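You operate a simulated robot arm through the tools that you are given. There is no shell and no other tool. Be economical: measure what you need, move in short steps, check, and stop when the job is done.

You run a simulated robot arm. Do the job below in one go: nothing can be reset, and whatever is moved stays where it is left.

JOB
Finish the kit in the white case with its puck and booklet.
Fine: take the puck of the size that the lid names; the booklet stands in its slot. Shut the lid. Don't drop the puck.
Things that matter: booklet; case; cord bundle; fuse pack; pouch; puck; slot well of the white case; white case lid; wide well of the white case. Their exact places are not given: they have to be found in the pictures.

Only the result counts: the job must be done as asked and must still hold three seconds after the hand-in. Knocking over, shifting, dropping, spilling or breaking anything else fails it. A push-on lid holds only when it is set on centred and level and pressed home; a screw cap is set on level and turned clockwise until tight.

ROBOT AND FRAMES
A 6-joint arm with a four-finger gripper on a trunk, on a base that drives. Base frame: it is fixed to the floor where the robot stands at the start and does not move with it; the origin is under the middle of the robot, x ahead of it, y to its left, z up; the surface under the hand at the start is at about z = 85. Units: cm, rad, N and s.
With the tool pointing down near the work surface it reaches from about 28 to 70 cm from the robot's upright axis, wherever it stands. Its first joint turns from -2.897 to 2.897 rad. Places, roughly: slot well of the white case [60, 0, 90]; white case lid [60, 0, 90]; wide well of the white case [60, 0, 90]. Payload 3.43 kg.
The tool frame sits at the grasp point between the pads (the TCP): z along the fingers, y along the line on which they close. The tips reach 3 cm beyond it. Largest opening 12 cm; the body of the gripper starts 8.5 cm behind the TCP.
Orientation is that of the tool frame in the base frame, as a unit quaternion [w, x, y, z]. With the fingers straight down and closing along the base's y, the tool's x points along the base's -x, its y along +y and its z along -z.

CONTROLS
- The arm moves only by the tool apply_moves. Its argument "series" is a list of rows, each a list of 3 entries, a list of its own where there are three numbers: the turn, a rotation vector about the tool's x, y, z in rad, then the shift along the tool's x, y, z in cm, then the finger opening in cm, from 0 to 12. In form: [[[wx, wy, wz], [x, y, z], grip], ...]. A call has 1 to 10 rows; each row shifts and turns the commanded pose from where the row before left it, along the tool's axes as they then stand. A row lasts 0.2 s, in which the tool goes at most 5 cm and 0.15 rad; a call with a longer step from one row to the next is refused whole, and so is a gripper value outside its range. Where a pose cannot be reached the arm comes as near as it can. A force on the tool above 90 N (or 10 N above the force at the start of the call, whichever is more), or a blocked arm, ends the call early, and 0.2 s more pass. Each finger halts on what it meets, pressing with about 33 N; the grip force reading is that of the motor and also rises with nothing between the fingers. The clock runs only during rows and for 0.2 s after the last one: add rows that do not move to give the fingers time. The reply holds the time, the measured pose of the TCP, the force on the tool along the base axes, the opening and the grip force, in the units named above and with some noise, with the torque about the TCP (base axes, N m) and any sound that the robot's microphone picked up.
- Cameras (640 x 400 px; columns grow to the right, rows downward): "scene" is now at [4.12, 8.99, 169.06]; the picture's right is [-0.63, -0.78, 0.00], its down [-0.56, 0.45, -0.70] and it looks along [0.55, -0.44, -0.71] (base axes); focal length 281 px, centre (320, 200). "wrist" rides on the gripper at [7.1, -1.7, -12] in the tool frame; the picture's right is [0.23, 0.97, 0.00], its down [-0.81, 0.19, -0.55] and it looks along [-0.54, 0.13, 0.83] (tool axes); focal length 275 px, centre (320, 200).
- camera(camera): a new picture of that camera. The clock stands still meanwhile.
- raise_lower(by): slides the trunk up (or, below 0, down) by that many cm; the arm and the scene camera ride with it, the base frame stays. It gives what a move gives, with no picture.
- drive_base(legs): drives the robot by 1 to 6 legs, each [ahead, left, turn to the left] in cm, cm and rad, along the robot's own axes; the way and the turn of a leg run together, so that a leg with both is an arc; at most 150 cm and 3.142 rad a leg. The arm and the cameras ride along, it lands a little off, and it stops where it bumps. It gives what a move gives.
- pan_tilt(pan, tilt): turns the head with the scene camera to pan (to the left, within 2.094 rad either way) and tilt (down, from -0.506 to 1.204), counted from straight ahead of the robot. It gives what a move gives.
- pixel_to_xyz(camera, pixels): for up to 12 pixels [column, row] of the newest picture of that camera ("zoom" is the newest enlarged one), the place [x, y, z] in the base frame of the surface seen there, good to about 0.2 cm. The clock stands still meanwhile.
- zoom(camera, box): a new picture of the part [left, top, right, bottom] of that camera's present view, enlarged. The clock stands still meanwhile.
- sign_off(): hands the job in; it is judged then, once.

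Go step by step. Measure first, check grasps and placings, and put right what went wrong. The budget is 80 turns and 68 pictures, counting those below and the enlarged ones. Unless the task says otherwise, let go and move clear before handing in, and close with one line.

The tools are called after "Call:" as name(argument=value, ...) on one line, values as JSON. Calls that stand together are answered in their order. apply_moves: Moves the arm, as the interface text tells. Its arguments: {"type":"object","properties":{"series":{"type":"array","items":{"type":"array"}}},"required":["series"]} The other tools are called the same way: raise_lower (by) slides the trunk up or down; drive_base (legs) drives the base; pan_tilt (pan, tilt) turns the head that bears the scene camera; camera (camera) takes a picture; pixel_to_xyz (camera, pixels) gives the place of the surface under pixels of a picture; zoom (camera, box) takes an enlarged picture of a part of a camera's view; sign_off () hands the job in.

At the start:

```text
t: 0.0
tcp_pos: [44.44, -24.01, 126.3]
tool_rot: [0.0, 0.0, 1.0, 0.0]
force: [0.3, -0.1, 0.7]
moment: [0.0, 0.0, -0.01]
width: 12.03
grip_force: 0.0
trunk travel left (down, up): [-20.0, 24.0]
robot x, y, heading: [-0.17, 0.06, 0.003]
head pan, tilt: [-0.677, 0.796]
```

scene: 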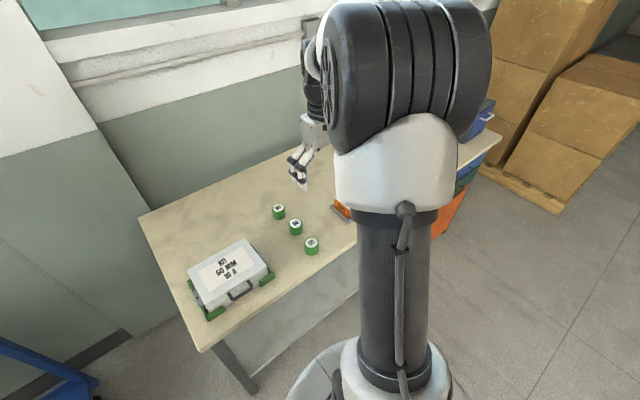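
wrist: 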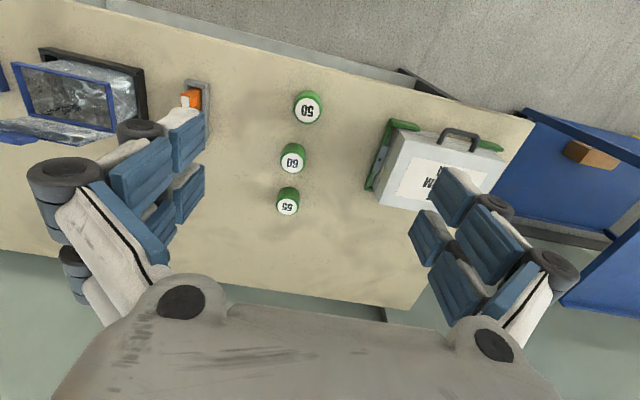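

The scene shows a white case near (230,272) with a label on its lid, and three green pucks near (278,211), (295,227) and (311,246). I'll zoom in on both areas.

Call:
zoom(camera="scene", box=[170, 190, 340, 330])

Call:
zoom(camera="wrist", box=[0, 30, 540, 300])

Call:
pixel_to_xyz(camera="wrist", pixels=[[308, 108], [292, 157], [288, 206], [400, 125], [505, 150], [380, 200], [190, 100], [205, 120], [370, 185], [410, 70], [530, 120], [415, 305]])

```text
2.86 times, centred on (255, 260) of scene
```

zoom: 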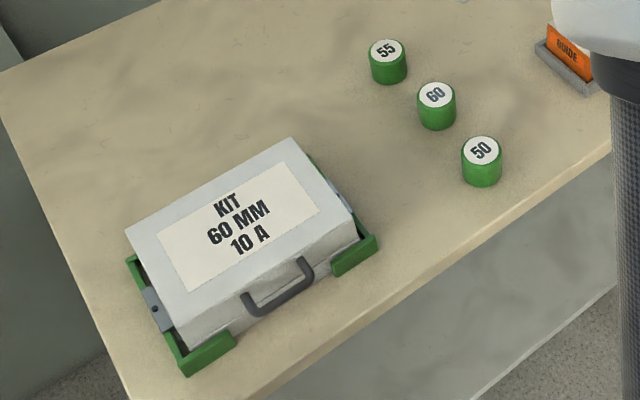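

```text
1.19 times, centred on (270, 165) of wrist
```

zoom: 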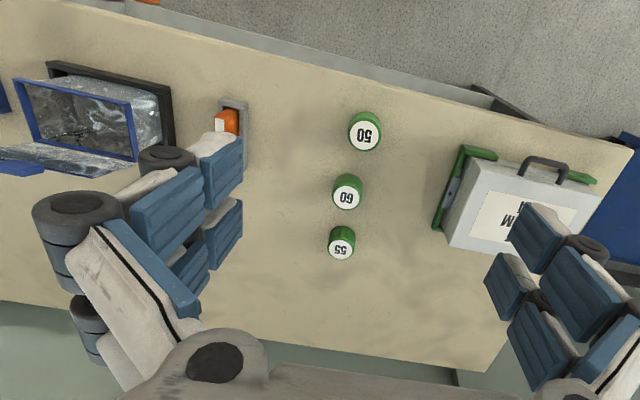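

```text
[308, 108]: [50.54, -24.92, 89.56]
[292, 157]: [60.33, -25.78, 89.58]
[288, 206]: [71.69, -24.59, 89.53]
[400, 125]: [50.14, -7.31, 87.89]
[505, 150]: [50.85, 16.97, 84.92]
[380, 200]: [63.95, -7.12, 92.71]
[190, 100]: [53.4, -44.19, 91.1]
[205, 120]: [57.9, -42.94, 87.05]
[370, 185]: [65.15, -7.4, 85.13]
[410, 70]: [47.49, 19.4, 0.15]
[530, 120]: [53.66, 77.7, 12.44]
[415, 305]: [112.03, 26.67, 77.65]
```

The lid reads "KIT 60 MM 10 A", so the 60 puck at (60,-26) is the one I want. The orange booklet stands in a grey holder near (56,-44). I'll move the hand nearer the case to inspect its latches.

Call:
apply_moves(series=[[[0, 0, 0], [0, 4.8, 1], 12], [[0, 0, 0], [0, 4.8, 1], 12], [[0, 0, 0], [0, 4.8, 1], 12], [[0, 0, 0], [0, 4.8, 1], 12], [[0, 0, 0], [0, 4.8, 1], 12], [[0, 0, 0], [0, 0, 0], 12]])

Call:
pan_tilt(pan=-0.35, tilt=0.95)

Call:
camera(camera="wrist")

Call:
camera(camera="scene")

```text
t: 1.4
tcp_pos: [44.51, -0.02, 121.2]
tool_rot: [0.0, 0.001, 1.0, 0.0]
force: [-0.6, -0.6, 0.0]
moment: [0.02, 0.02, 0.02]
width: 12.0
grip_force: 0.1
trunk travel left (down, up): [-20.0, 24.0]
robot x, y, heading: [0.04, -0.26, 0.001]
head pan, tilt: [-0.677, 0.796]
```

```text
t: 2.2
tcp_pos: [44.57, -0.16, 121.27]
tool_rot: [-0.001, -0.001, 1.0, 0.001]
force: [-0.6, -0.2, 0.1]
moment: [0.03, 0.0, -0.03]
width: 11.98
grip_force: 0.1
trunk travel left (down, up): [-20.0, 24.0]
robot x, y, heading: [0.06, 0.21, 0.001]
head pan, tilt: [-0.351, 0.949]
```

```text
63 pictures are left
```

wrist: 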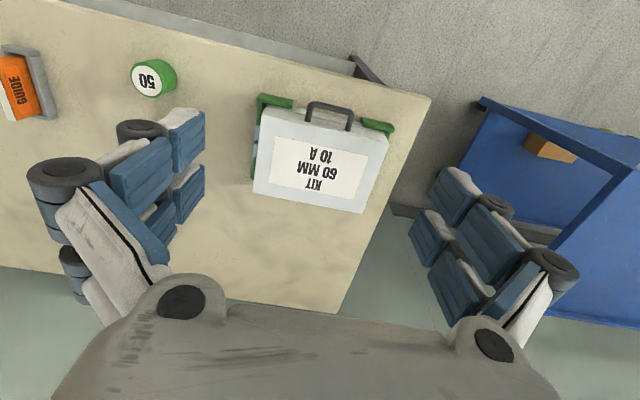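

```text
62 pictures are left
```

scene: 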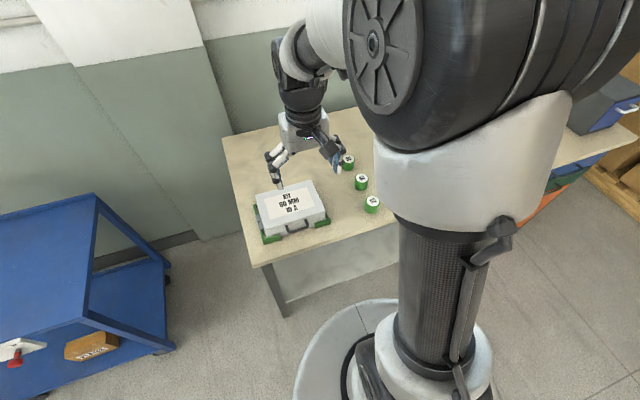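

The case faces the robot with its handle on the near side (330,115 in the wrist view). I'll zoom in for detail on the case and on the cart.

Call:
zoom(camera="wrist", box=[230, 80, 430, 230])

Call:
zoom(camera="scene", box=[230, 140, 390, 260])

Call:
pixel_to_xyz(camera="wrist", pixels=[[264, 110], [387, 140], [362, 211], [254, 192], [310, 106], [350, 112], [330, 104], [316, 160], [262, 98], [392, 126], [255, 160], [300, 200]])

```text
2.67 times, centred on (330, 155) of wrist
```

zoom: 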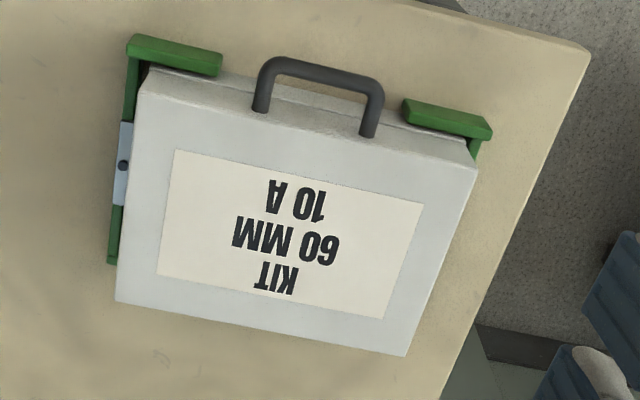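

```text
3.33 times, centred on (310, 200) of scene
```

zoom: 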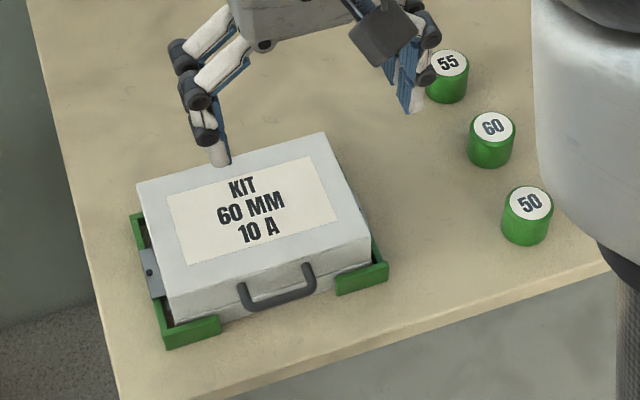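

```text
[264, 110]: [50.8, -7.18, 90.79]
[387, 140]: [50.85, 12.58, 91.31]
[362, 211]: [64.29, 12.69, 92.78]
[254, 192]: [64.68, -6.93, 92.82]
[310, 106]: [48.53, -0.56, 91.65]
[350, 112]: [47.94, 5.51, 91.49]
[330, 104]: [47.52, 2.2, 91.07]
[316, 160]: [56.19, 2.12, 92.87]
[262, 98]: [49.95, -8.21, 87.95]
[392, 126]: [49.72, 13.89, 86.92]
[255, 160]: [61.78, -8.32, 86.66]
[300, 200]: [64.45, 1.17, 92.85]
```

The lid spans x 50.5–64.6 and y −7 to 12.7 with its top at z 92.8, and the handle bar is at about (47.6, 2.4, 91.2). I'll pitch the tool forward so the handle can be caged from the front, then look at the front face.

Call:
apply_moves(series=[[[0, -0.15, 0], [0, 0, 0], 5], [[0, -0.15, 0], [0, 0, 0], 5], [[0, -0.15, 0], [0, 0, 0], 5], [[0, -0.15, 0], [0, 0, 0], 5], [[0, -0.15, 0], [0, 0, 0], 5], [[0, -0.15, 0], [0, 0, 0], 5], [[0, -0.15, 0], [0, 0, 0], 5], [[0, 0, 0], [0, 0, 0], 5], [[0, 0, 0], [0, 0, 0], 5]])

Call:
camera(camera="wrist")

```text
t: 4.2
tcp_pos: [50.4, -0.01, 123.25]
tool_rot: [0.5, 0.0, 0.866, 0.0]
force: [-0.2, -0.3, -0.1]
moment: [0.01, 0.02, 0.0]
width: 4.98
grip_force: 0.1
out of reach, approached as far as the arm can: row 6, 7
trunk travel left (down, up): [-20.0, 24.0]
robot x, y, heading: [-0.09, 0.11, 0.0]
head pan, tilt: [-0.351, 0.949]
```

```text
59 pictures are left
```

wrist: 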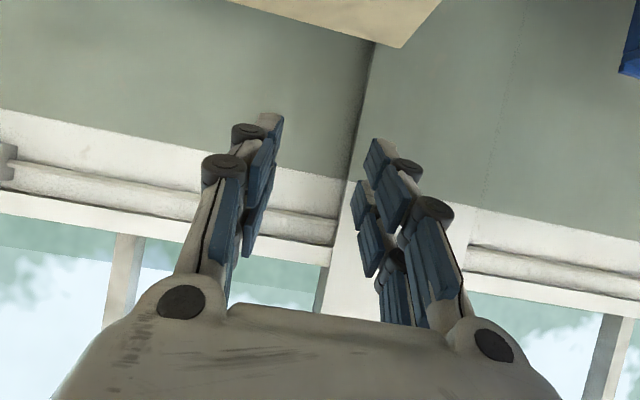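

The tool pitched to 60° at the limit of reach, and the fingers still close along y. I'll back the base off 6 cm, reduce the pitch to about 0.75 rad, and roll the hand 90° so the fingers can straddle the handle bar.

Call:
drive_base(legs=[[-6, 0, 0]])

Call:
apply_moves(series=[[[0, 0.15, 0], [0, 0, 0], 5], [[0, 0.15, 0], [0, 0, 0], 5], [[0, 0, 0.15], [0, 0, 0], 5], [[0, 0, 0.15], [0, 0, 0], 5], [[0, 0, 0.15], [0, 0, 0], 5], [[0, 0, 0.15], [0, 0, 0], 5], [[0, 0, 0.15], [0, 0, 0], 5], [[0, 0, 0.15], [0, 0, 0], 5], [[0, 0, 0.15], [0, 0, 0], 5], [[0, 0, 0.15], [0, 0, 0], 5]])

Call:
apply_moves(series=[[[0, 0, 0.15], [0, 0, 0], 5], [[0, 0, 0.15], [0, 0, 0], 5], [[0, 0, 0.07], [0, 0, 0], 5], [[0, 0, 0], [0, 0, 0], 5]])

Call:
camera(camera="wrist")

```text
t: 5.2
tcp_pos: [44.25, -0.07, 123.28]
tool_rot: [0.501, 0.001, 0.866, -0.001]
force: [-0.1, -0.6, -0.8]
moment: [-0.02, -0.01, 0.0]
width: 5.0
grip_force: 0.1
trunk travel left (down, up): [-20.0, 24.0]
robot x, y, heading: [-5.83, -0.16, 0.003]
head pan, tilt: [-0.351, 0.949]
```

```text
t: 7.4
tcp_pos: [44.2, -0.11, 123.06]
tool_rot: [0.302, 0.527, 0.767, 0.206]
force: [0.6, -0.1, 0.1]
moment: [0.01, 0.0, 0.03]
width: 5.01
grip_force: 0.0
trunk travel left (down, up): [-20.0, 24.0]
robot x, y, heading: [-5.83, -0.21, -0.003]
head pan, tilt: [-0.351, 0.949]
```

```text
t: 8.4
tcp_pos: [44.27, -0.07, 123.17]
tool_rot: [0.259, 0.659, 0.657, 0.259]
force: [0.2, 0.3, 0.0]
moment: [-0.01, 0.03, 0.0]
width: 4.99
grip_force: 0.0
trunk travel left (down, up): [-20.0, 24.0]
robot x, y, heading: [-5.93, 0.0, -0.002]
head pan, tilt: [-0.351, 0.949]
```

```text
58 pictures are left
```

wrist: 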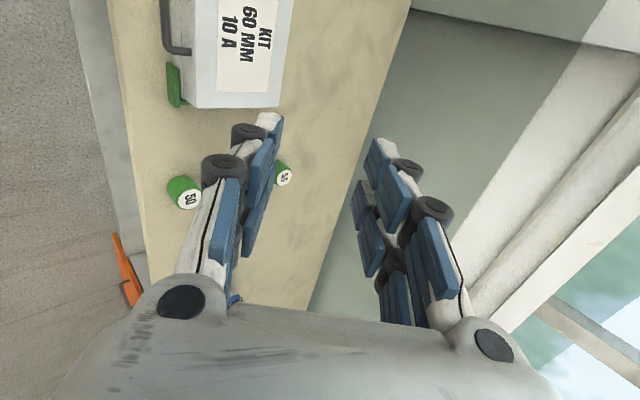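

The hand is rolled so tool x is base +y and tool y points up and forward. I'll go to a pre-grasp point 8 cm short of the bar.

Call:
apply_moves(series=[[[0, 0, 0], [0.42, -3.23, 2.74], 5], [[0, 0, 0], [0.42, -3.23, 2.74], 5], [[0, 0, 0], [0.42, -3.23, 2.74], 5], [[0, 0, 0], [0.42, -3.23, 2.74], 5], [[0, 0, 0], [0.42, -3.23, 2.74], 5], [[0, 0, 0], [0.42, -3.23, 2.74], 5], [[0, 0, 0], [0, 0, 0], 5]])

Call:
camera(camera="wrist")

Call:
camera(camera="scene")

```text
t: 10.0
tcp_pos: [41.36, 2.6, 97.96]
tool_rot: [0.26, 0.658, 0.658, 0.258]
force: [0.3, -0.4, 0.3]
moment: [0.01, 0.03, 0.01]
width: 4.99
grip_force: 0.1
trunk travel left (down, up): [-20.0, 24.0]
robot x, y, heading: [-5.96, 0.16, -0.002]
head pan, tilt: [-0.351, 0.949]
```

```text
57 pictures are left
```

wrist: 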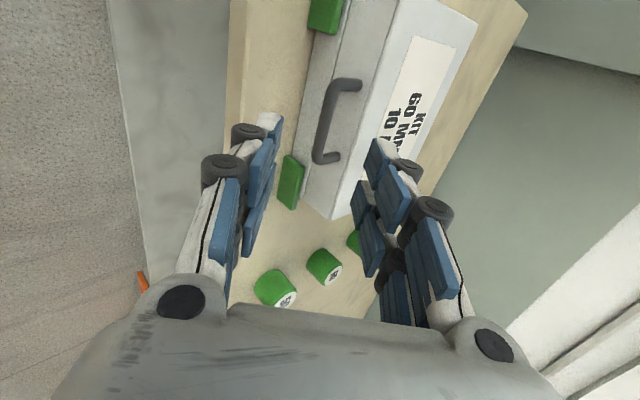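

```text
56 pictures are left
```

scene: 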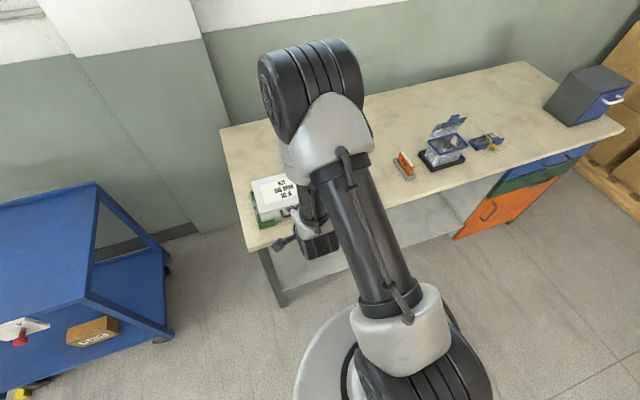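

The front face and handle (335,120) are clear in the wrist view. I'll measure the bar and the lid seam.

Call:
zoom(camera="wrist", box=[240, 0, 440, 220])

Call:
pixel_to_xyz(camera="wrist", pixels=[[323, 125], [329, 105], [318, 150], [334, 88], [340, 156], [360, 85], [345, 120], [309, 190], [332, 215], [365, 135], [335, 40], [350, 45]])

```text
1.82 times, centred on (340, 110) of wrist
```

zoom: 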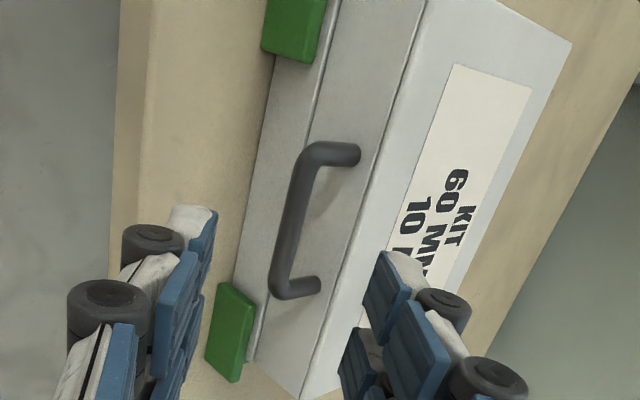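

```text
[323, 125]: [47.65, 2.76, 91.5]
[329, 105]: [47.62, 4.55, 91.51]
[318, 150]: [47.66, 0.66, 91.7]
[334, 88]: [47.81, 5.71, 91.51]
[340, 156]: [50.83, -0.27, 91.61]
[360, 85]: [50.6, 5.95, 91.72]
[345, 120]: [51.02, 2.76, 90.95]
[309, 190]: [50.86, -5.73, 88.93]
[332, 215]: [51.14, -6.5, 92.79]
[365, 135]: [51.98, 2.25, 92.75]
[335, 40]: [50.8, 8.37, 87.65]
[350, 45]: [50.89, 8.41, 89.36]
```

The bar centre is about (48.0, 2.75, 91.2) with the lid seam at z≈89. I'll narrow the opening, slide the fingers around the bar and close.

Call:
apply_moves(series=[[[0, 0, 0], [0.15, 0.25, 0], 2.6], [[0, 0, 0], [0, 0, 0], 2.6], [[0, 0, 0], [0, 0, 2.5], 2.6], [[0, 0, 0], [0, 0, 2.5], 2.6], [[0, 0, 0], [0, 0, 1.5], 2.6], [[0, 0, 0], [0, 0, 1.0], 2.6], [[0, 0, 0], [0, 0, 0], 2.6]])

Call:
camera(camera="wrist")

```text
t: 11.6
tcp_pos: [46.61, 2.67, 92.52]
tool_rot: [0.259, 0.658, 0.658, 0.258]
force: [-0.1, 0.4, 0.3]
moment: [0.02, 0.01, -0.02]
width: 2.62
grip_force: 0.1
trunk travel left (down, up): [-20.0, 24.0]
robot x, y, heading: [-6.04, 0.36, 0.001]
head pan, tilt: [-0.351, 0.949]
```

```text
54 pictures are left
```

wrist: 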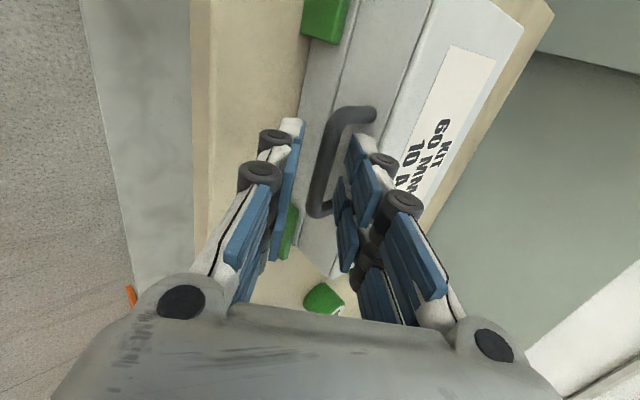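

The bar runs between the two fingers (335,160) with no contact force, so I'll close on it.

Call:
apply_moves(series=[[[0, 0, 0], [0, 0, 0], 1.5], [[0, 0, 0], [0, 0, 0], 0.6], [[0, 0, 0], [0, 0, 0], 0.6], [[0, 0, 0], [0, 0, 0], 0.6]])

```text
t: 12.6
tcp_pos: [46.6, 2.64, 92.66]
tool_rot: [0.26, 0.658, 0.658, 0.259]
force: [4.7, -0.4, 5.0]
moment: [-0.84, -0.16, 0.4]
width: 0.94
grip_force: 32.8
trunk travel left (down, up): [-20.0, 24.0]
robot x, y, heading: [-5.92, 0.18, -0.005]
head pan, tilt: [-0.351, 0.949]
```

The bar is held (width 0.94). I'll raise the lid slightly by rotating about the expected hinge at x≈64.7, z≈89 and watch the forces.

Call:
apply_moves(series=[[[0.05, 0, 0], [0, 0.77, -0.52], 0.6], [[0.05, 0, 0], [0, 0.77, -0.52], 0.6], [[0.05, 0, 0], [0, 0.77, -0.52], 0.6], [[0, 0, 0], [0, 0, 0], 0.6]])

Call:
camera(camera="wrist")

```text
t: 13.6
tcp_pos: [47.45, 2.69, 95.3]
tool_rot: [0.209, 0.676, 0.676, 0.208]
force: [-0.8, 2.6, 0.5]
moment: [-0.28, 0.0, 0.17]
width: 0.93
grip_force: 32.8
trunk travel left (down, up): [-20.0, 24.0]
robot x, y, heading: [-5.74, 0.11, -0.004]
head pan, tilt: [-0.351, 0.949]
```

```text
53 pictures are left
```

wrist: 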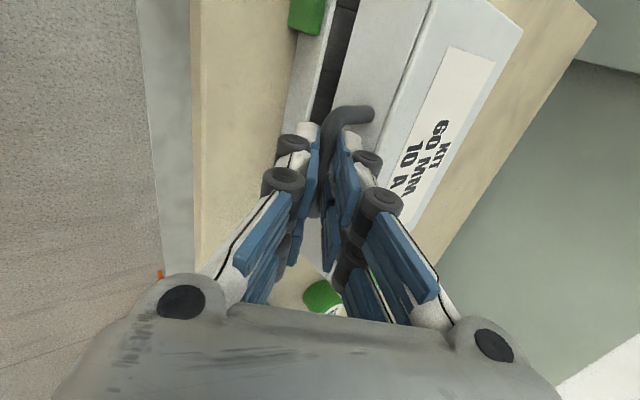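

The lid is opening at the seam (a dark gap near (335,60)) with low forces, so I'll continue the arc.

Call:
apply_moves(series=[[[0.1, 0, 0], [0, 1.55, -1.0], 0.6], [[0.1, 0, 0], [0, 1.55, -1.0], 0.6], [[0.1, 0, 0], [0, 1.55, -1.0], 0.6], [[0.1, 0, 0], [0, 1.55, -1.0], 0.6], [[0, 0, 0], [0, 0, 0], 0.6]])

```text
t: 14.8
tcp_pos: [51.41, 2.58, 101.43]
tool_rot: [0.071, 0.703, 0.704, 0.07]
force: [3.2, 5.3, 0.5]
moment: [0.51, -0.09, 0.61]
width: 0.95
grip_force: 33.4
trunk travel left (down, up): [-20.0, 24.0]
robot x, y, heading: [-5.79, 0.21, 0.001]
head pan, tilt: [-0.351, 0.949]
```

Call:
apply_moves(series=[[[0.1, 0, 0], [0, 1.55, -1.0], 0.6], [[0.1, 0, 0], [0, 1.55, -1.0], 0.6], [[0.1, 0, 0], [0, 1.55, -1.0], 0.6], [[0.1, 0, 0], [0, 1.55, -1.0], 0.6], [[0, 0, 0], [0, 0, 0], 0.6]])

Call:
camera(camera="scene")

```text
t: 16.0
tcp_pos: [57.3, 2.53, 105.81]
tool_rot: [-0.071, 0.704, 0.703, -0.072]
force: [1.4, 4.9, -0.4]
moment: [0.54, -0.04, 0.34]
width: 0.92
grip_force: 32.7
trunk travel left (down, up): [-20.0, 24.0]
robot x, y, heading: [-6.06, -0.27, -0.0]
head pan, tilt: [-0.351, 0.949]
```

```text
52 pictures are left
```

scene: 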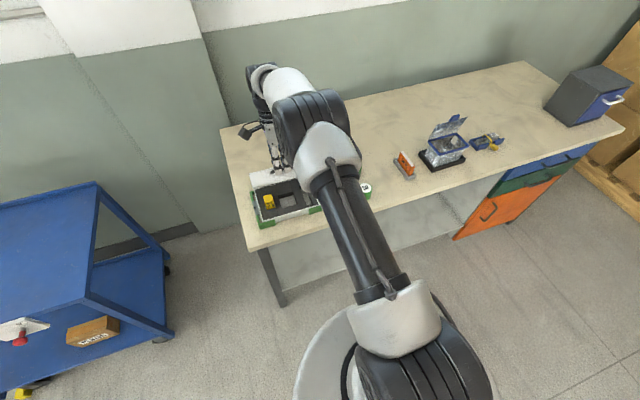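

The lid is at about 55° and the wells are showing. I'll loosen slightly so the bar can turn between the fingers and carry the lid past vertical at a fixed tool angle.

Call:
apply_moves(series=[[[0, 0, 0], [0, 0, 0], 1.5], [[0, 0, 0], [0, 1.83, -1.31], 1.5], [[0, 0, 0], [0, 2.08, -1.08], 1.5], [[0, 0, 0], [0, 2.19, -0.78], 1.5], [[0, 0, 0], [0, 2.35, -0.48], 1.5], [[0, 0, 0], [0, 0, 0], 1.5]])

Call:
camera(camera="wrist")

Call:
camera(camera="scene")

```text
t: 17.4
tcp_pos: [60.31, 2.32, 107.03]
tool_rot: [-0.07, 0.704, 0.704, -0.071]
force: [0.6, 0.5, -0.3]
moment: [0.02, 0.03, -0.02]
width: 1.52
grip_force: 0.0
out of reach, approached as far as the arm can: row 3, 4, 5
trunk travel left (down, up): [-20.0, 24.0]
robot x, y, heading: [-5.78, -0.15, -0.001]
head pan, tilt: [-0.351, 0.949]
```

```text
51 pictures are left
```

wrist: 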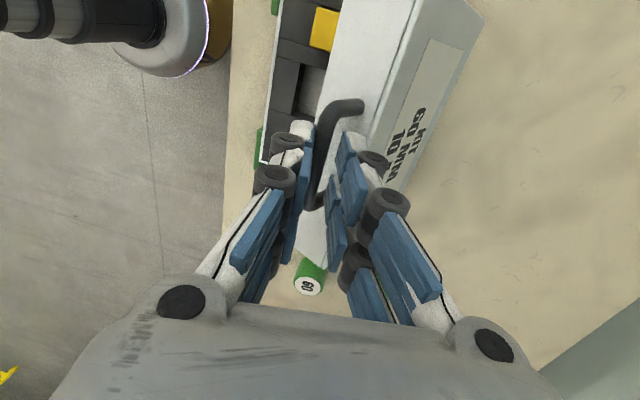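

```text
50 pictures are left
```

scene: 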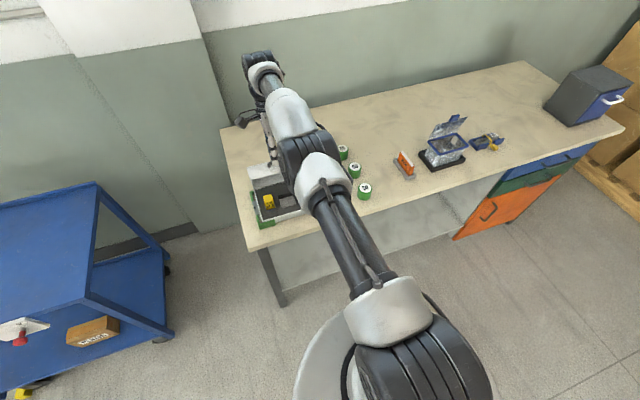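

The arm ran out of reach with the lid at about 66°. The remaining arc is nearly flat in z, so I'll drive the base forward with the bar still caged.

Call:
drive_base(legs=[[5, 0, 0]])

Call:
drive_base(legs=[[5, 0, 0]])

Call:
camera(camera="wrist")

```text
t: 18.3
tcp_pos: [65.36, 2.46, 107.03]
tool_rot: [-0.07, 0.704, 0.703, -0.071]
force: [-1.4, -0.3, -0.5]
moment: [0.0, 0.07, -0.03]
width: 1.58
grip_force: 0.3
trunk travel left (down, up): [-20.0, 24.0]
robot x, y, heading: [-1.44, -0.42, -0.003]
head pan, tilt: [-0.351, 0.949]
```

```text
t: 19.4
tcp_pos: [67.22, 2.48, 106.34]
tool_rot: [-0.105, 0.698, 0.7, -0.107]
force: [-38.3, -0.7, 13.9]
moment: [0.03, -0.32, 0.1]
width: 4.15
grip_force: 23.4
trunk travel left (down, up): [-20.0, 24.0]
robot x, y, heading: [3.78, 0.28, 0.003]
head pan, tilt: [-0.351, 0.949]
stopped in leg 1: the force on the tool passed its limit at 117 N (the readings are from after the stop); the commanded pose is now the measured one
```

```text
49 pictures are left
```

wrist: 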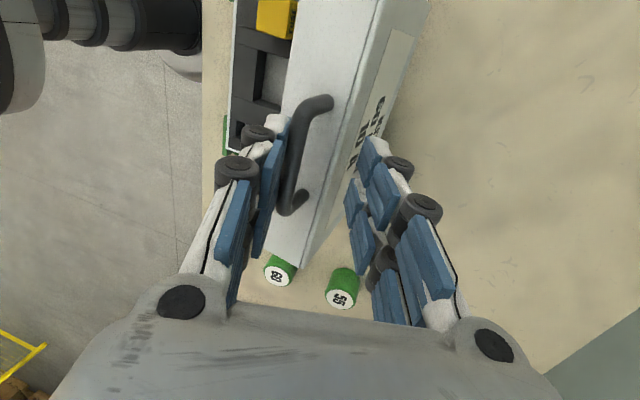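

The lid has met its stop and the finger was pressed open. I'll ease back a little and see whether the lid stays.

Call:
apply_moves(series=[[[0, 0, 0], [0, -0.7, 0], 4.2], [[0, 0, 0], [0, -0.7, 0], 5], [[0, 0, 0], [0, 0, 0], 5]])

Call:
camera(camera="wrist")

Call:
camera(camera="scene")

Call:
pixel_to_xyz(camera="wrist", pixels=[[303, 130], [296, 160], [330, 100], [340, 150], [372, 20], [310, 60], [390, 60], [350, 90]])

```text
t: 20.2
tcp_pos: [66.95, 2.53, 106.45]
tool_rot: [-0.099, 0.699, 0.7, -0.102]
force: [0.1, 0.5, 0.1]
moment: [-0.02, 0.0, 0.01]
width: 5.04
grip_force: 0.0
trunk travel left (down, up): [-20.0, 24.0]
robot x, y, heading: [3.95, 0.08, -0.003]
head pan, tilt: [-0.351, 0.949]
```

```text
48 pictures are left
```

wrist: 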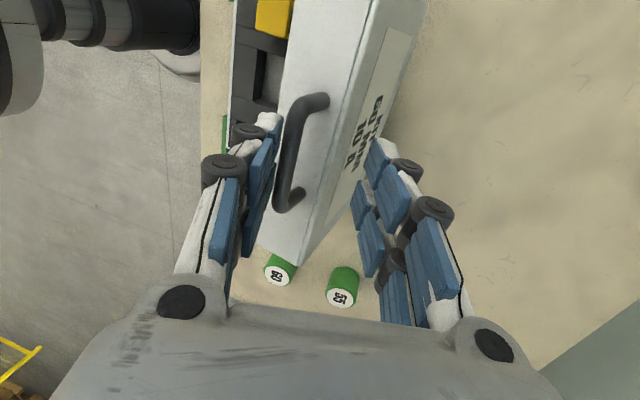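

```text
47 pictures are left
```

scene: 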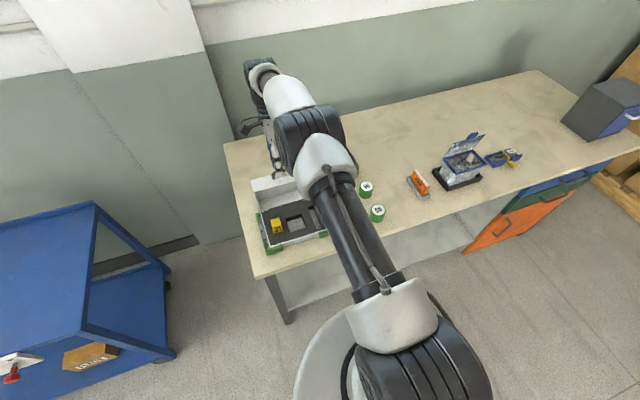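

```text
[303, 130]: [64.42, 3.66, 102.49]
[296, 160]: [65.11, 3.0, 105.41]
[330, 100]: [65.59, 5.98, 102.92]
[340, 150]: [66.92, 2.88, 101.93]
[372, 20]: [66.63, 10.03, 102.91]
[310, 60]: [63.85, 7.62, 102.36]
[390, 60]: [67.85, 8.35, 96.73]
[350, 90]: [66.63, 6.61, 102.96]
```

The lid stands at roughly 85–90°, with the handle at about (65.3, 3, 105). I'll zoom in to check that neither finger is holding it.

Call:
zoom(camera="wrist", box=[180, 60, 460, 260])

Call:
zoom(camera="scene", box=[220, 130, 400, 270])

```text
2.00 times, centred on (320, 160) of wrist
```

zoom: 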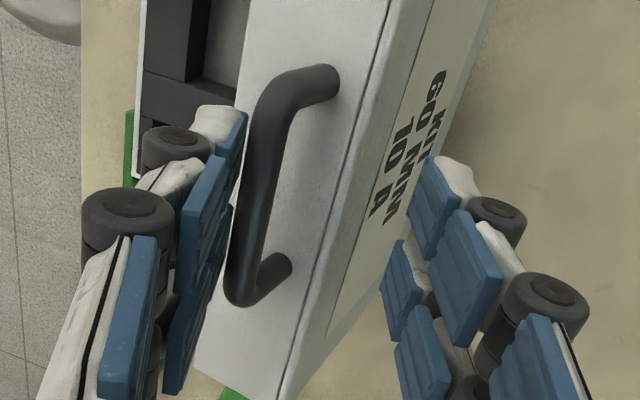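

```text
2.86 times, centred on (310, 200) of scene
```

zoom: 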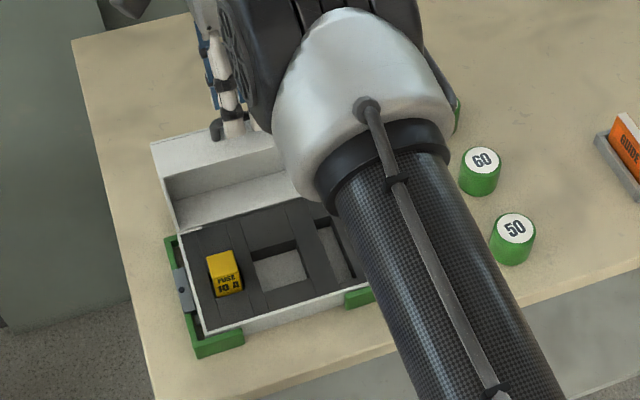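

The left finger is close to the bar. I'll retreat 1 cm more and see whether the bar follows.

Call:
apply_moves(series=[[[0, 0, 0], [0, -1, 0], 6], [[0, 0, 0], [0, 0, 0], 6]])

Call:
zoom(camera="wrist", box=[180, 60, 460, 260])

Call:
pixel_to_xyz(camera="zoom", pixels=[[255, 180], [265, 130]])

```text
t: 20.8
tcp_pos: [65.93, 2.53, 106.78]
tool_rot: [-0.1, 0.7, 0.7, -0.102]
force: [0.6, 0.1, 0.3]
moment: [0.01, 0.01, -0.03]
width: 6.01
grip_force: 0.0
trunk travel left (down, up): [-20.0, 24.0]
robot x, y, heading: [4.0, -0.21, -0.006]
head pan, tilt: [-0.351, 0.949]
```

```text
2.00 times, centred on (320, 160) of wrist
```

zoom: 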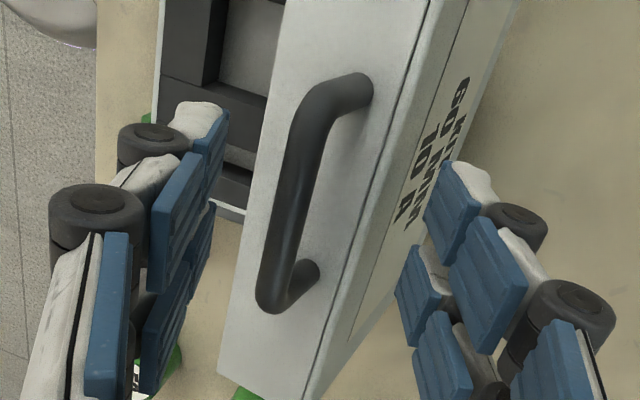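

```text
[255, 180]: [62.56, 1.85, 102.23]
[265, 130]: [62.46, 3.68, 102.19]
```

The handle is free of both fingers and the lid stands on its own. I'll withdraw straight up and back, then straighten the tool.

Call:
apply_moves(series=[[[0, 0, 0], [0, 0, -3], 6], [[0, 0, 0], [0, 0, -4], 8], [[0, 0, 0], [0, 0, -4], 8], [[-0.14, 0, 0], [0, -4, 0], 8], [[-0.14, 0, 0], [0, -4.5, 0], 8], [[0, 0, 0], [0, -4.8, 0], 8], [[0, 0, 0], [0, -4.8, 0], 8], [[0, 0, 0], [0, 0, 0], 8]])

Call:
camera(camera="wrist")

Call:
camera(camera="scene")

```text
t: 22.6
tcp_pos: [49.54, 2.79, 118.86]
tool_rot: [-0.001, 0.707, 0.707, -0.003]
force: [-0.1, -0.7, 0.4]
moment: [-0.01, 0.0, -0.01]
width: 8.02
grip_force: 0.1
out of reach, approached as far as the arm can: row 3
trunk travel left (down, up): [-20.0, 24.0]
robot x, y, heading: [3.88, 0.26, -0.0]
head pan, tilt: [-0.351, 0.949]
```

```text
43 pictures are left
```

wrist: 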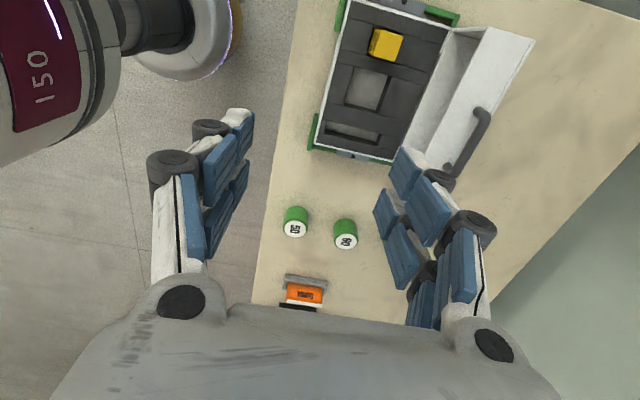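

```text
42 pictures are left
```

scene: 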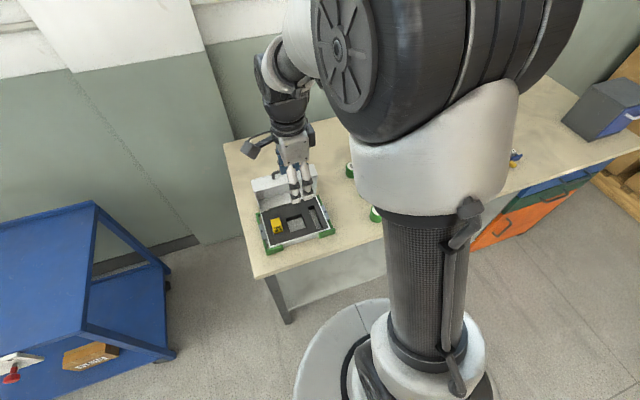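

The lid stays open. I'll zoom on the wells and measure them.

Call:
zoom(camera="wrist", box=[290, 0, 550, 180])

Call:
pixel_to_xyz(camera="zoom", pixels=[[158, 165], [254, 194], [239, 270], [133, 250], [190, 215], [95, 300], [225, 340], [85, 330], [218, 352], [155, 320], [240, 110], [160, 240]])

Call:
pixel_to_xyz(camera="wrist", pixels=[[490, 35], [530, 42], [440, 160], [475, 120], [318, 145], [390, 160], [345, 5], [296, 228], [345, 242], [304, 294], [288, 280], [300, 306]])

```text
2.22 times, centred on (420, 90) of wrist
```

zoom: 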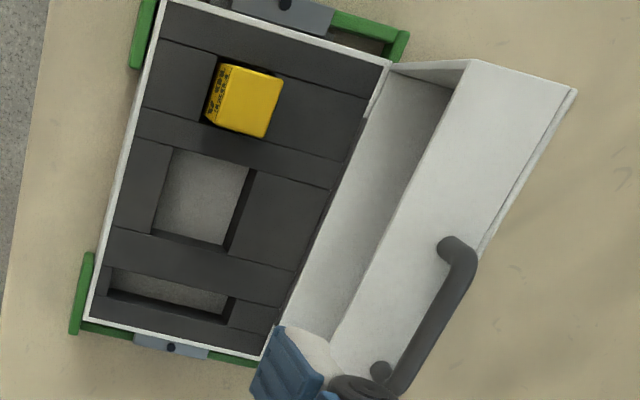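

```text
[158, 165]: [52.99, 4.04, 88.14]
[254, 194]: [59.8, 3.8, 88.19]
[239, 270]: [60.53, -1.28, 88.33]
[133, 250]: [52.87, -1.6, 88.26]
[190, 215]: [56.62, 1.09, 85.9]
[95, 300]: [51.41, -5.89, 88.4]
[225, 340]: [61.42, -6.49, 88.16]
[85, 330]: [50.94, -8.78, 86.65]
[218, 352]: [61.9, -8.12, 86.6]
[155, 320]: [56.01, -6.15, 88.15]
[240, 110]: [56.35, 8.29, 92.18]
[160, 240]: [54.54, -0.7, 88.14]
```

```text
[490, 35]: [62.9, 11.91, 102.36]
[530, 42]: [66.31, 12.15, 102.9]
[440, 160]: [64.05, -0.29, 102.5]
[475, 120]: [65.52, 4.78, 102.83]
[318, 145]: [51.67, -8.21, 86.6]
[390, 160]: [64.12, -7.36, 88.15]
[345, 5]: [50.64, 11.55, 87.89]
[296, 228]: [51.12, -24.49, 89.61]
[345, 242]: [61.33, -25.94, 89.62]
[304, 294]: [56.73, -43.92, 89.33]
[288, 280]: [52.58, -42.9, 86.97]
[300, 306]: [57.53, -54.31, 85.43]
```

The wells are visible: fuse pack on the left, wide well in the middle, slot well at the −y end. I'll take precise edge points of both wells and the pucks from this picture.

Call:
pixel_to_xyz(camera="zoom", pixels=[[170, 146], [254, 167], [256, 172], [224, 250], [149, 234], [150, 228], [116, 264], [236, 296], [228, 318], [105, 292], [170, 285], [205, 195]])

Call:
zoom(camera="wrist", box=[260, 190, 380, 320])

```text
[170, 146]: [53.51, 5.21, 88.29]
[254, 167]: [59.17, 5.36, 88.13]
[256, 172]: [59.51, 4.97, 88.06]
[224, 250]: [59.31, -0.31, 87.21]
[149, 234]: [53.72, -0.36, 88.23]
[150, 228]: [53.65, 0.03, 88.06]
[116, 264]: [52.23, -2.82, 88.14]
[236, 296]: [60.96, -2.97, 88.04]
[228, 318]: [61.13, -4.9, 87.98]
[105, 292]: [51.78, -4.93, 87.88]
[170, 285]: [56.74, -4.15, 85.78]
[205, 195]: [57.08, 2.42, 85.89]
```

```text
3.08 times, centred on (320, 255) of wrist
```

zoom: 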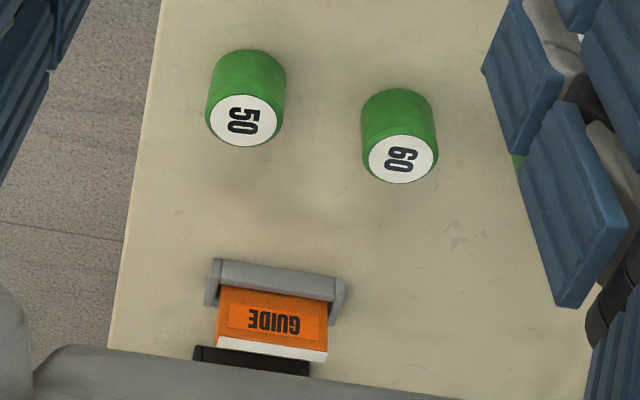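

Wide well centre is about (56.4, 2.55) and the slot centre about (56.5, −3.9), roughly 8.8 by 2. Next I'll move over the pucks and booklet for a closer look.

Call:
apply_moves(series=[[[0, 0, 0], [-4.63, 1.1, 1], 10], [[0, 0, 0], [-4.63, 1.1, 1], 10], [[0, 0, 0], [-4.63, 1.1, 1], 10], [[0, 0, 0], [-4.63, 1.1, 1], 10], [[0, 0, 0], [-4.63, 1.1, 1], 10], [[0, 0, 0], [-4.63, 1.1, 1], 10], [[0, 0, 0], [0, 0, 0], 10]])

Call:
camera(camera="wrist")

Call:
camera(camera="scene")

```text
t: 24.2
tcp_pos: [56.31, -25.31, 112.71]
tool_rot: [-0.001, 0.706, 0.708, -0.003]
force: [-0.4, 0.4, -0.1]
moment: [-0.01, -0.02, 0.01]
width: 10.01
grip_force: 0.1
trunk travel left (down, up): [-20.0, 24.0]
robot x, y, heading: [4.01, 0.1, 0.001]
head pan, tilt: [-0.351, 0.949]
```

```text
39 pictures are left
```

wrist: 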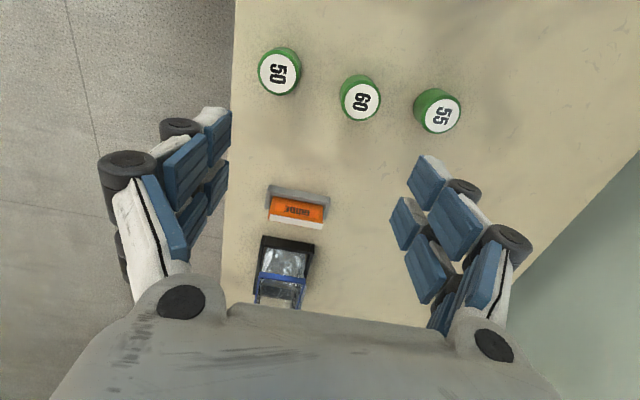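

```text
38 pictures are left
```

scene: 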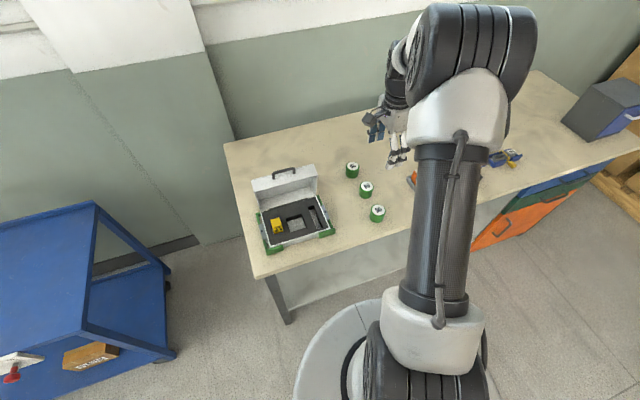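

Call:
zoom(camera="wrist", box=[240, 40, 480, 240])

Call:
pixel_to_xyz(camera="zoom", pixels=[[325, 160], [270, 160], [370, 165], [320, 110], [318, 212], [105, 85], [535, 190], [150, 450], [300, 155], [340, 180]])

Call:
zoom(camera="scene", box=[235, 150, 425, 270])

```text
2.00 times, centred on (360, 140) of wrist
```

zoom: 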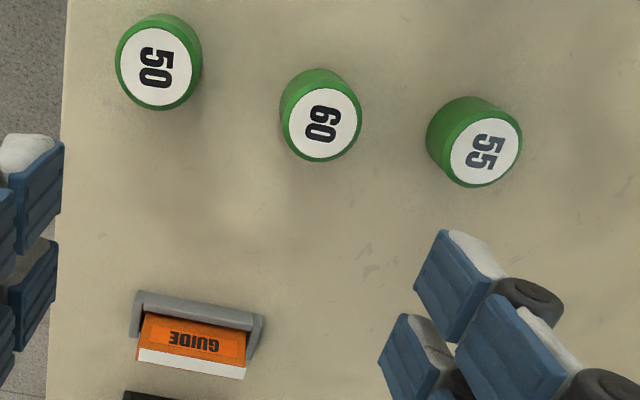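

```text
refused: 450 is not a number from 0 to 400
```

```text
3.33 times, centred on (330, 210) of scene
```

zoom: 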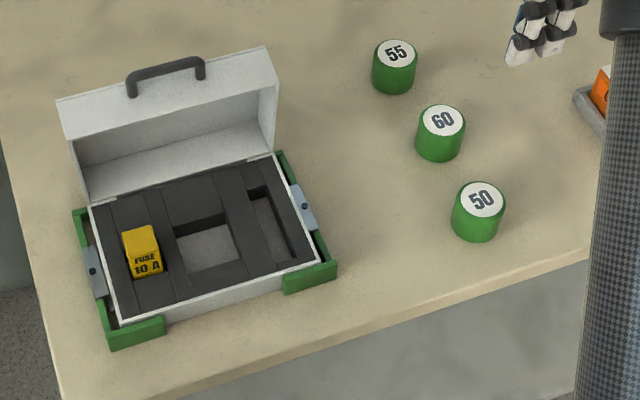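

Now I'll measure the 60 puck and the booklet from the wrist picture.

Call:
pixel_to_xyz(camera="wrist", pixels=[[382, 99], [420, 99], [360, 100], [343, 99], [379, 99], [360, 82], [360, 119], [310, 222], [363, 228], [310, 215], [308, 196], [370, 203]])

Call:
zoom(camera="wrist", box=[250, 170, 350, 240])

Call:
pixel_to_xyz(camera="zoom", pixels=[[130, 150], [130, 310], [460, 360], [300, 330], [300, 280], [300, 220], [300, 150], [490, 200], [110, 180], [510, 250], [300, 130], [100, 130]])

```text
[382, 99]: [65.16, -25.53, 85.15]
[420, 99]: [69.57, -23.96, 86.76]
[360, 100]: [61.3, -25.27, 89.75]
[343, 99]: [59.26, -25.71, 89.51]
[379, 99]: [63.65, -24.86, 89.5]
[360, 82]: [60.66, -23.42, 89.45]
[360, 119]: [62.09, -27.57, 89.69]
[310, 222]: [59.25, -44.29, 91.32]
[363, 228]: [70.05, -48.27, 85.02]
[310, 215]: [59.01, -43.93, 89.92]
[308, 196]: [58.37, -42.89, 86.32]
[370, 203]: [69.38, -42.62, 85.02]
```

```text
5.71 times, centred on (300, 205) of wrist
```

zoom: 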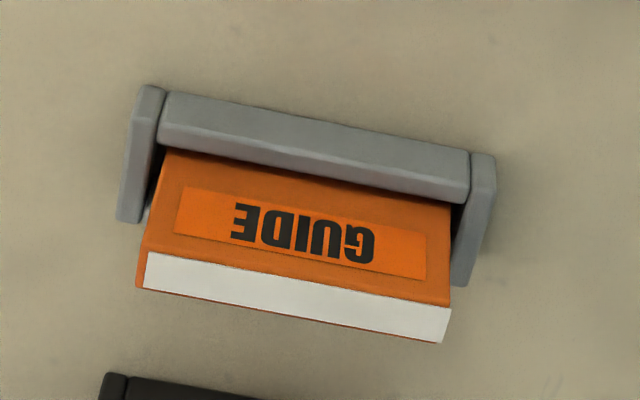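

```text
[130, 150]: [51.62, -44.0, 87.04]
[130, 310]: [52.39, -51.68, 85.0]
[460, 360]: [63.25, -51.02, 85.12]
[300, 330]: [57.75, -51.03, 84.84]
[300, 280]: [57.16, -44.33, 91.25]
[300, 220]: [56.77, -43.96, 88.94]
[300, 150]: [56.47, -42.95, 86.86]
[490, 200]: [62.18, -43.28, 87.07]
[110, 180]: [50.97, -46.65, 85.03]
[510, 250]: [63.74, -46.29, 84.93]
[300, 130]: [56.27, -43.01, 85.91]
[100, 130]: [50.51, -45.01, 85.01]
```

The 60 puck is centred at about (61.45, −25.3), 4.3 cm wide, with its top at 89.6. Closing along y keeps the gripper body clear of the raised lid, so I'll roll back 90° and come over the puck.

Call:
apply_moves(series=[[[0, 0, -0.15], [0, 0, 0], 8], [[0, 0, -0.15], [0, 0, 0], 8], [[0, 0, -0.15], [0, 0, 0], 8], [[0, 0, -0.15], [0, 0, 0], 8], [[0, 0, -0.15], [0, 0, 0], 8], [[0, 0, -0.15], [0, 0, 0], 8], [[0, 0, -0.15], [0, 0, 0], 8], [[0, 0, -0.15], [0, 0, 0], 8], [[0, 0, -0.15], [0, 0, 0], 8], [[0, 0, -0.15], [0, 0, 0], 8]])

Call:
apply_moves(series=[[[0, 0, -0.071], [0, 0, 0], 8], [[0, 0, 0], [-2.5, 0, 4], 8], [[0, 0, 0], [-2.6, 0, 4], 8], [[0, 0, 0], [0, 0, 4], 8], [[0, 0, 0], [0, 0, 0], 8]])

Call:
camera(camera="wrist")

```text
t: 26.4
tcp_pos: [55.87, -25.23, 112.94]
tool_rot: [-0.002, 0.035, 0.999, -0.003]
force: [-0.7, 0.5, 0.2]
moment: [-0.03, 0.0, 0.01]
width: 8.01
grip_force: 0.0
trunk travel left (down, up): [-20.0, 24.0]
robot x, y, heading: [4.11, -0.21, 0.008]
head pan, tilt: [-0.351, 0.949]
```

```text
t: 27.6
tcp_pos: [60.89, -25.16, 101.19]
tool_rot: [-0.002, -0.001, 1.0, -0.002]
force: [-0.1, -0.2, 0.2]
moment: [-0.01, -0.01, -0.01]
width: 8.01
grip_force: 0.1
trunk travel left (down, up): [-20.0, 24.0]
robot x, y, heading: [3.69, -0.56, -0.006]
head pan, tilt: [-0.351, 0.949]
```

```text
34 pictures are left
```

wrist: 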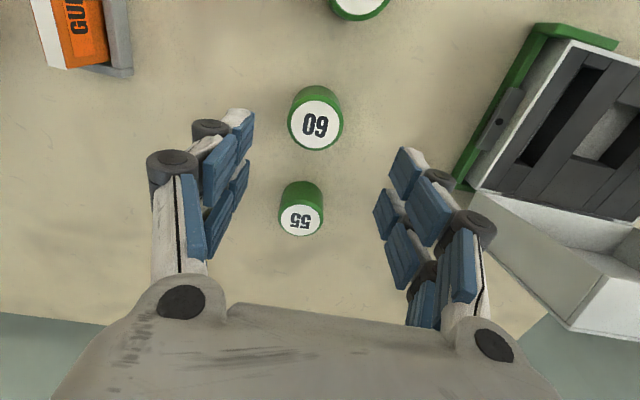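

The puck 60 is in view at (315,118). I'll re-measure its centre from here.

Call:
pixel_to_xyz(camera="wrist", pixels=[[292, 125], [340, 125], [316, 104], [314, 147], [315, 125], [480, 190], [560, 30], [600, 110]])

```text
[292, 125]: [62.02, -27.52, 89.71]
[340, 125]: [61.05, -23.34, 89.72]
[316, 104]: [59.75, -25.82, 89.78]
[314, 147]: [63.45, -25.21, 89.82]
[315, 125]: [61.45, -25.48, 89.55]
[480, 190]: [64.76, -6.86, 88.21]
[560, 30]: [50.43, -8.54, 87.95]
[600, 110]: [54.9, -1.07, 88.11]
```

Centre is (61.55, −25.45). I'll align, descend to z 90.5 so only the puck's top part is gripped, and close.

Call:
apply_moves(series=[[[0, 0, 0], [-0.65, -0.3, 0], 8], [[0, 0, 0], [0, 0, 3.5], 7.5], [[0, 0, 0], [0, 0, 3.5], 7], [[0, 0, 0], [0, 0, 2.5], 7], [[0, 0, 0], [0, 0, 1.2], 7], [[0, 0, 0], [0, 0, 0], 7], [[0, 0, 0], [0, 0, 0], 5], [[0, 0, 0], [0, 0, 0], 3.8], [[0, 0, 0], [0, 0, 0], 3.8], [[0, 0, 0], [0, 0, 0], 3.8]])

Call:
camera(camera="wrist")

```text
t: 29.8
tcp_pos: [61.59, -25.71, 90.33]
tool_rot: [-0.002, -0.001, 1.0, -0.002]
force: [-0.2, 1.2, 0.8]
moment: [-0.01, 0.01, 0.01]
width: 4.8
grip_force: 33.3
trunk travel left (down, up): [-20.0, 24.0]
robot x, y, heading: [4.08, 0.06, 0.001]
head pan, tilt: [-0.351, 0.949]
```

```text
33 pictures are left
```

wrist: 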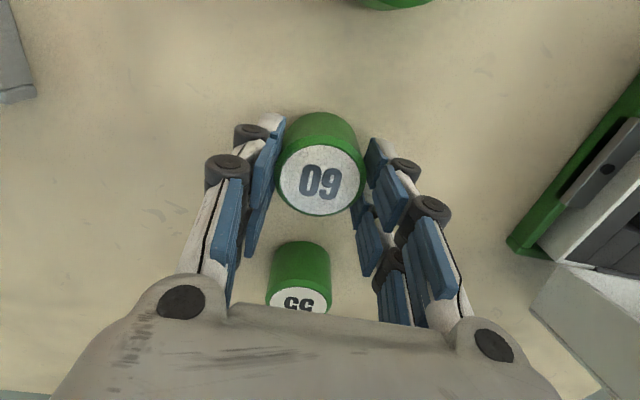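

The puck is gripped (width 4.8, force 33). I'll lift it gently and verify.

Call:
apply_moves(series=[[[0, 0, 0], [0, 0, -1], 3.8], [[0, 0, 0], [0, 0, -2], 3.8], [[0, 0, 0], [0, 0, -2.5], 3.8], [[0, 0, 0], [0, 0, -2.5], 3.8], [[0, 0, 0], [0, 0, -2.5], 3.8], [[0, 0, 0], [1.5, 0, -2], 3.8], [[0, 0, 0], [2, 0, 0], 3.8], [[0, 0, 0], [1.7, 0, 0], 3.8]])

Call:
camera(camera="wrist")

```text
t: 31.6
tcp_pos: [56.3, -25.73, 102.75]
tool_rot: [-0.003, 0.0, 1.0, -0.002]
force: [-1.4, -0.7, -1.1]
moment: [-0.01, -0.04, 0.0]
width: 4.79
grip_force: 33.3
trunk travel left (down, up): [-20.0, 24.0]
robot x, y, heading: [4.05, 0.23, -0.001]
head pan, tilt: [-0.351, 0.949]
```

```text
32 pictures are left
```

wrist: 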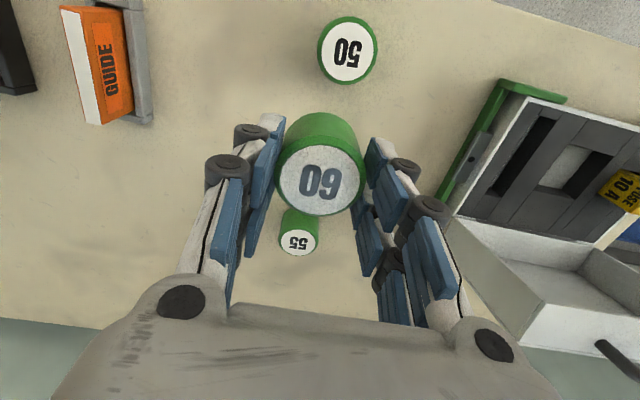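

The puck is held. I'll move partway toward the case and re-measure the wide well from closer.

Call:
apply_moves(series=[[[0, 0, 0], [0, 3, 0], 3.8], [[0, 0, 0], [0, 4, 0], 3.8], [[0, 0, 0], [0, 4, 0], 3.8], [[0, 0, 0], [0, 3, 0], 3.8], [[0, 0, 0], [0, 0, 0], 3.8]])

Call:
camera(camera="wrist")

```text
t: 32.8
tcp_pos: [56.45, -11.91, 102.56]
tool_rot: [-0.004, 0.0, 1.0, -0.002]
force: [-0.5, 0.9, -1.1]
moment: [0.0, -0.03, -0.01]
width: 4.77
grip_force: 32.5
trunk travel left (down, up): [-20.0, 24.0]
robot x, y, heading: [4.06, 0.45, -0.002]
head pan, tilt: [-0.351, 0.949]
```

```text
31 pictures are left
```

wrist: 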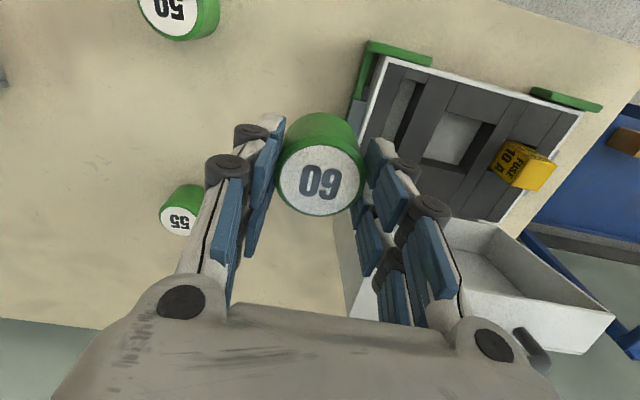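

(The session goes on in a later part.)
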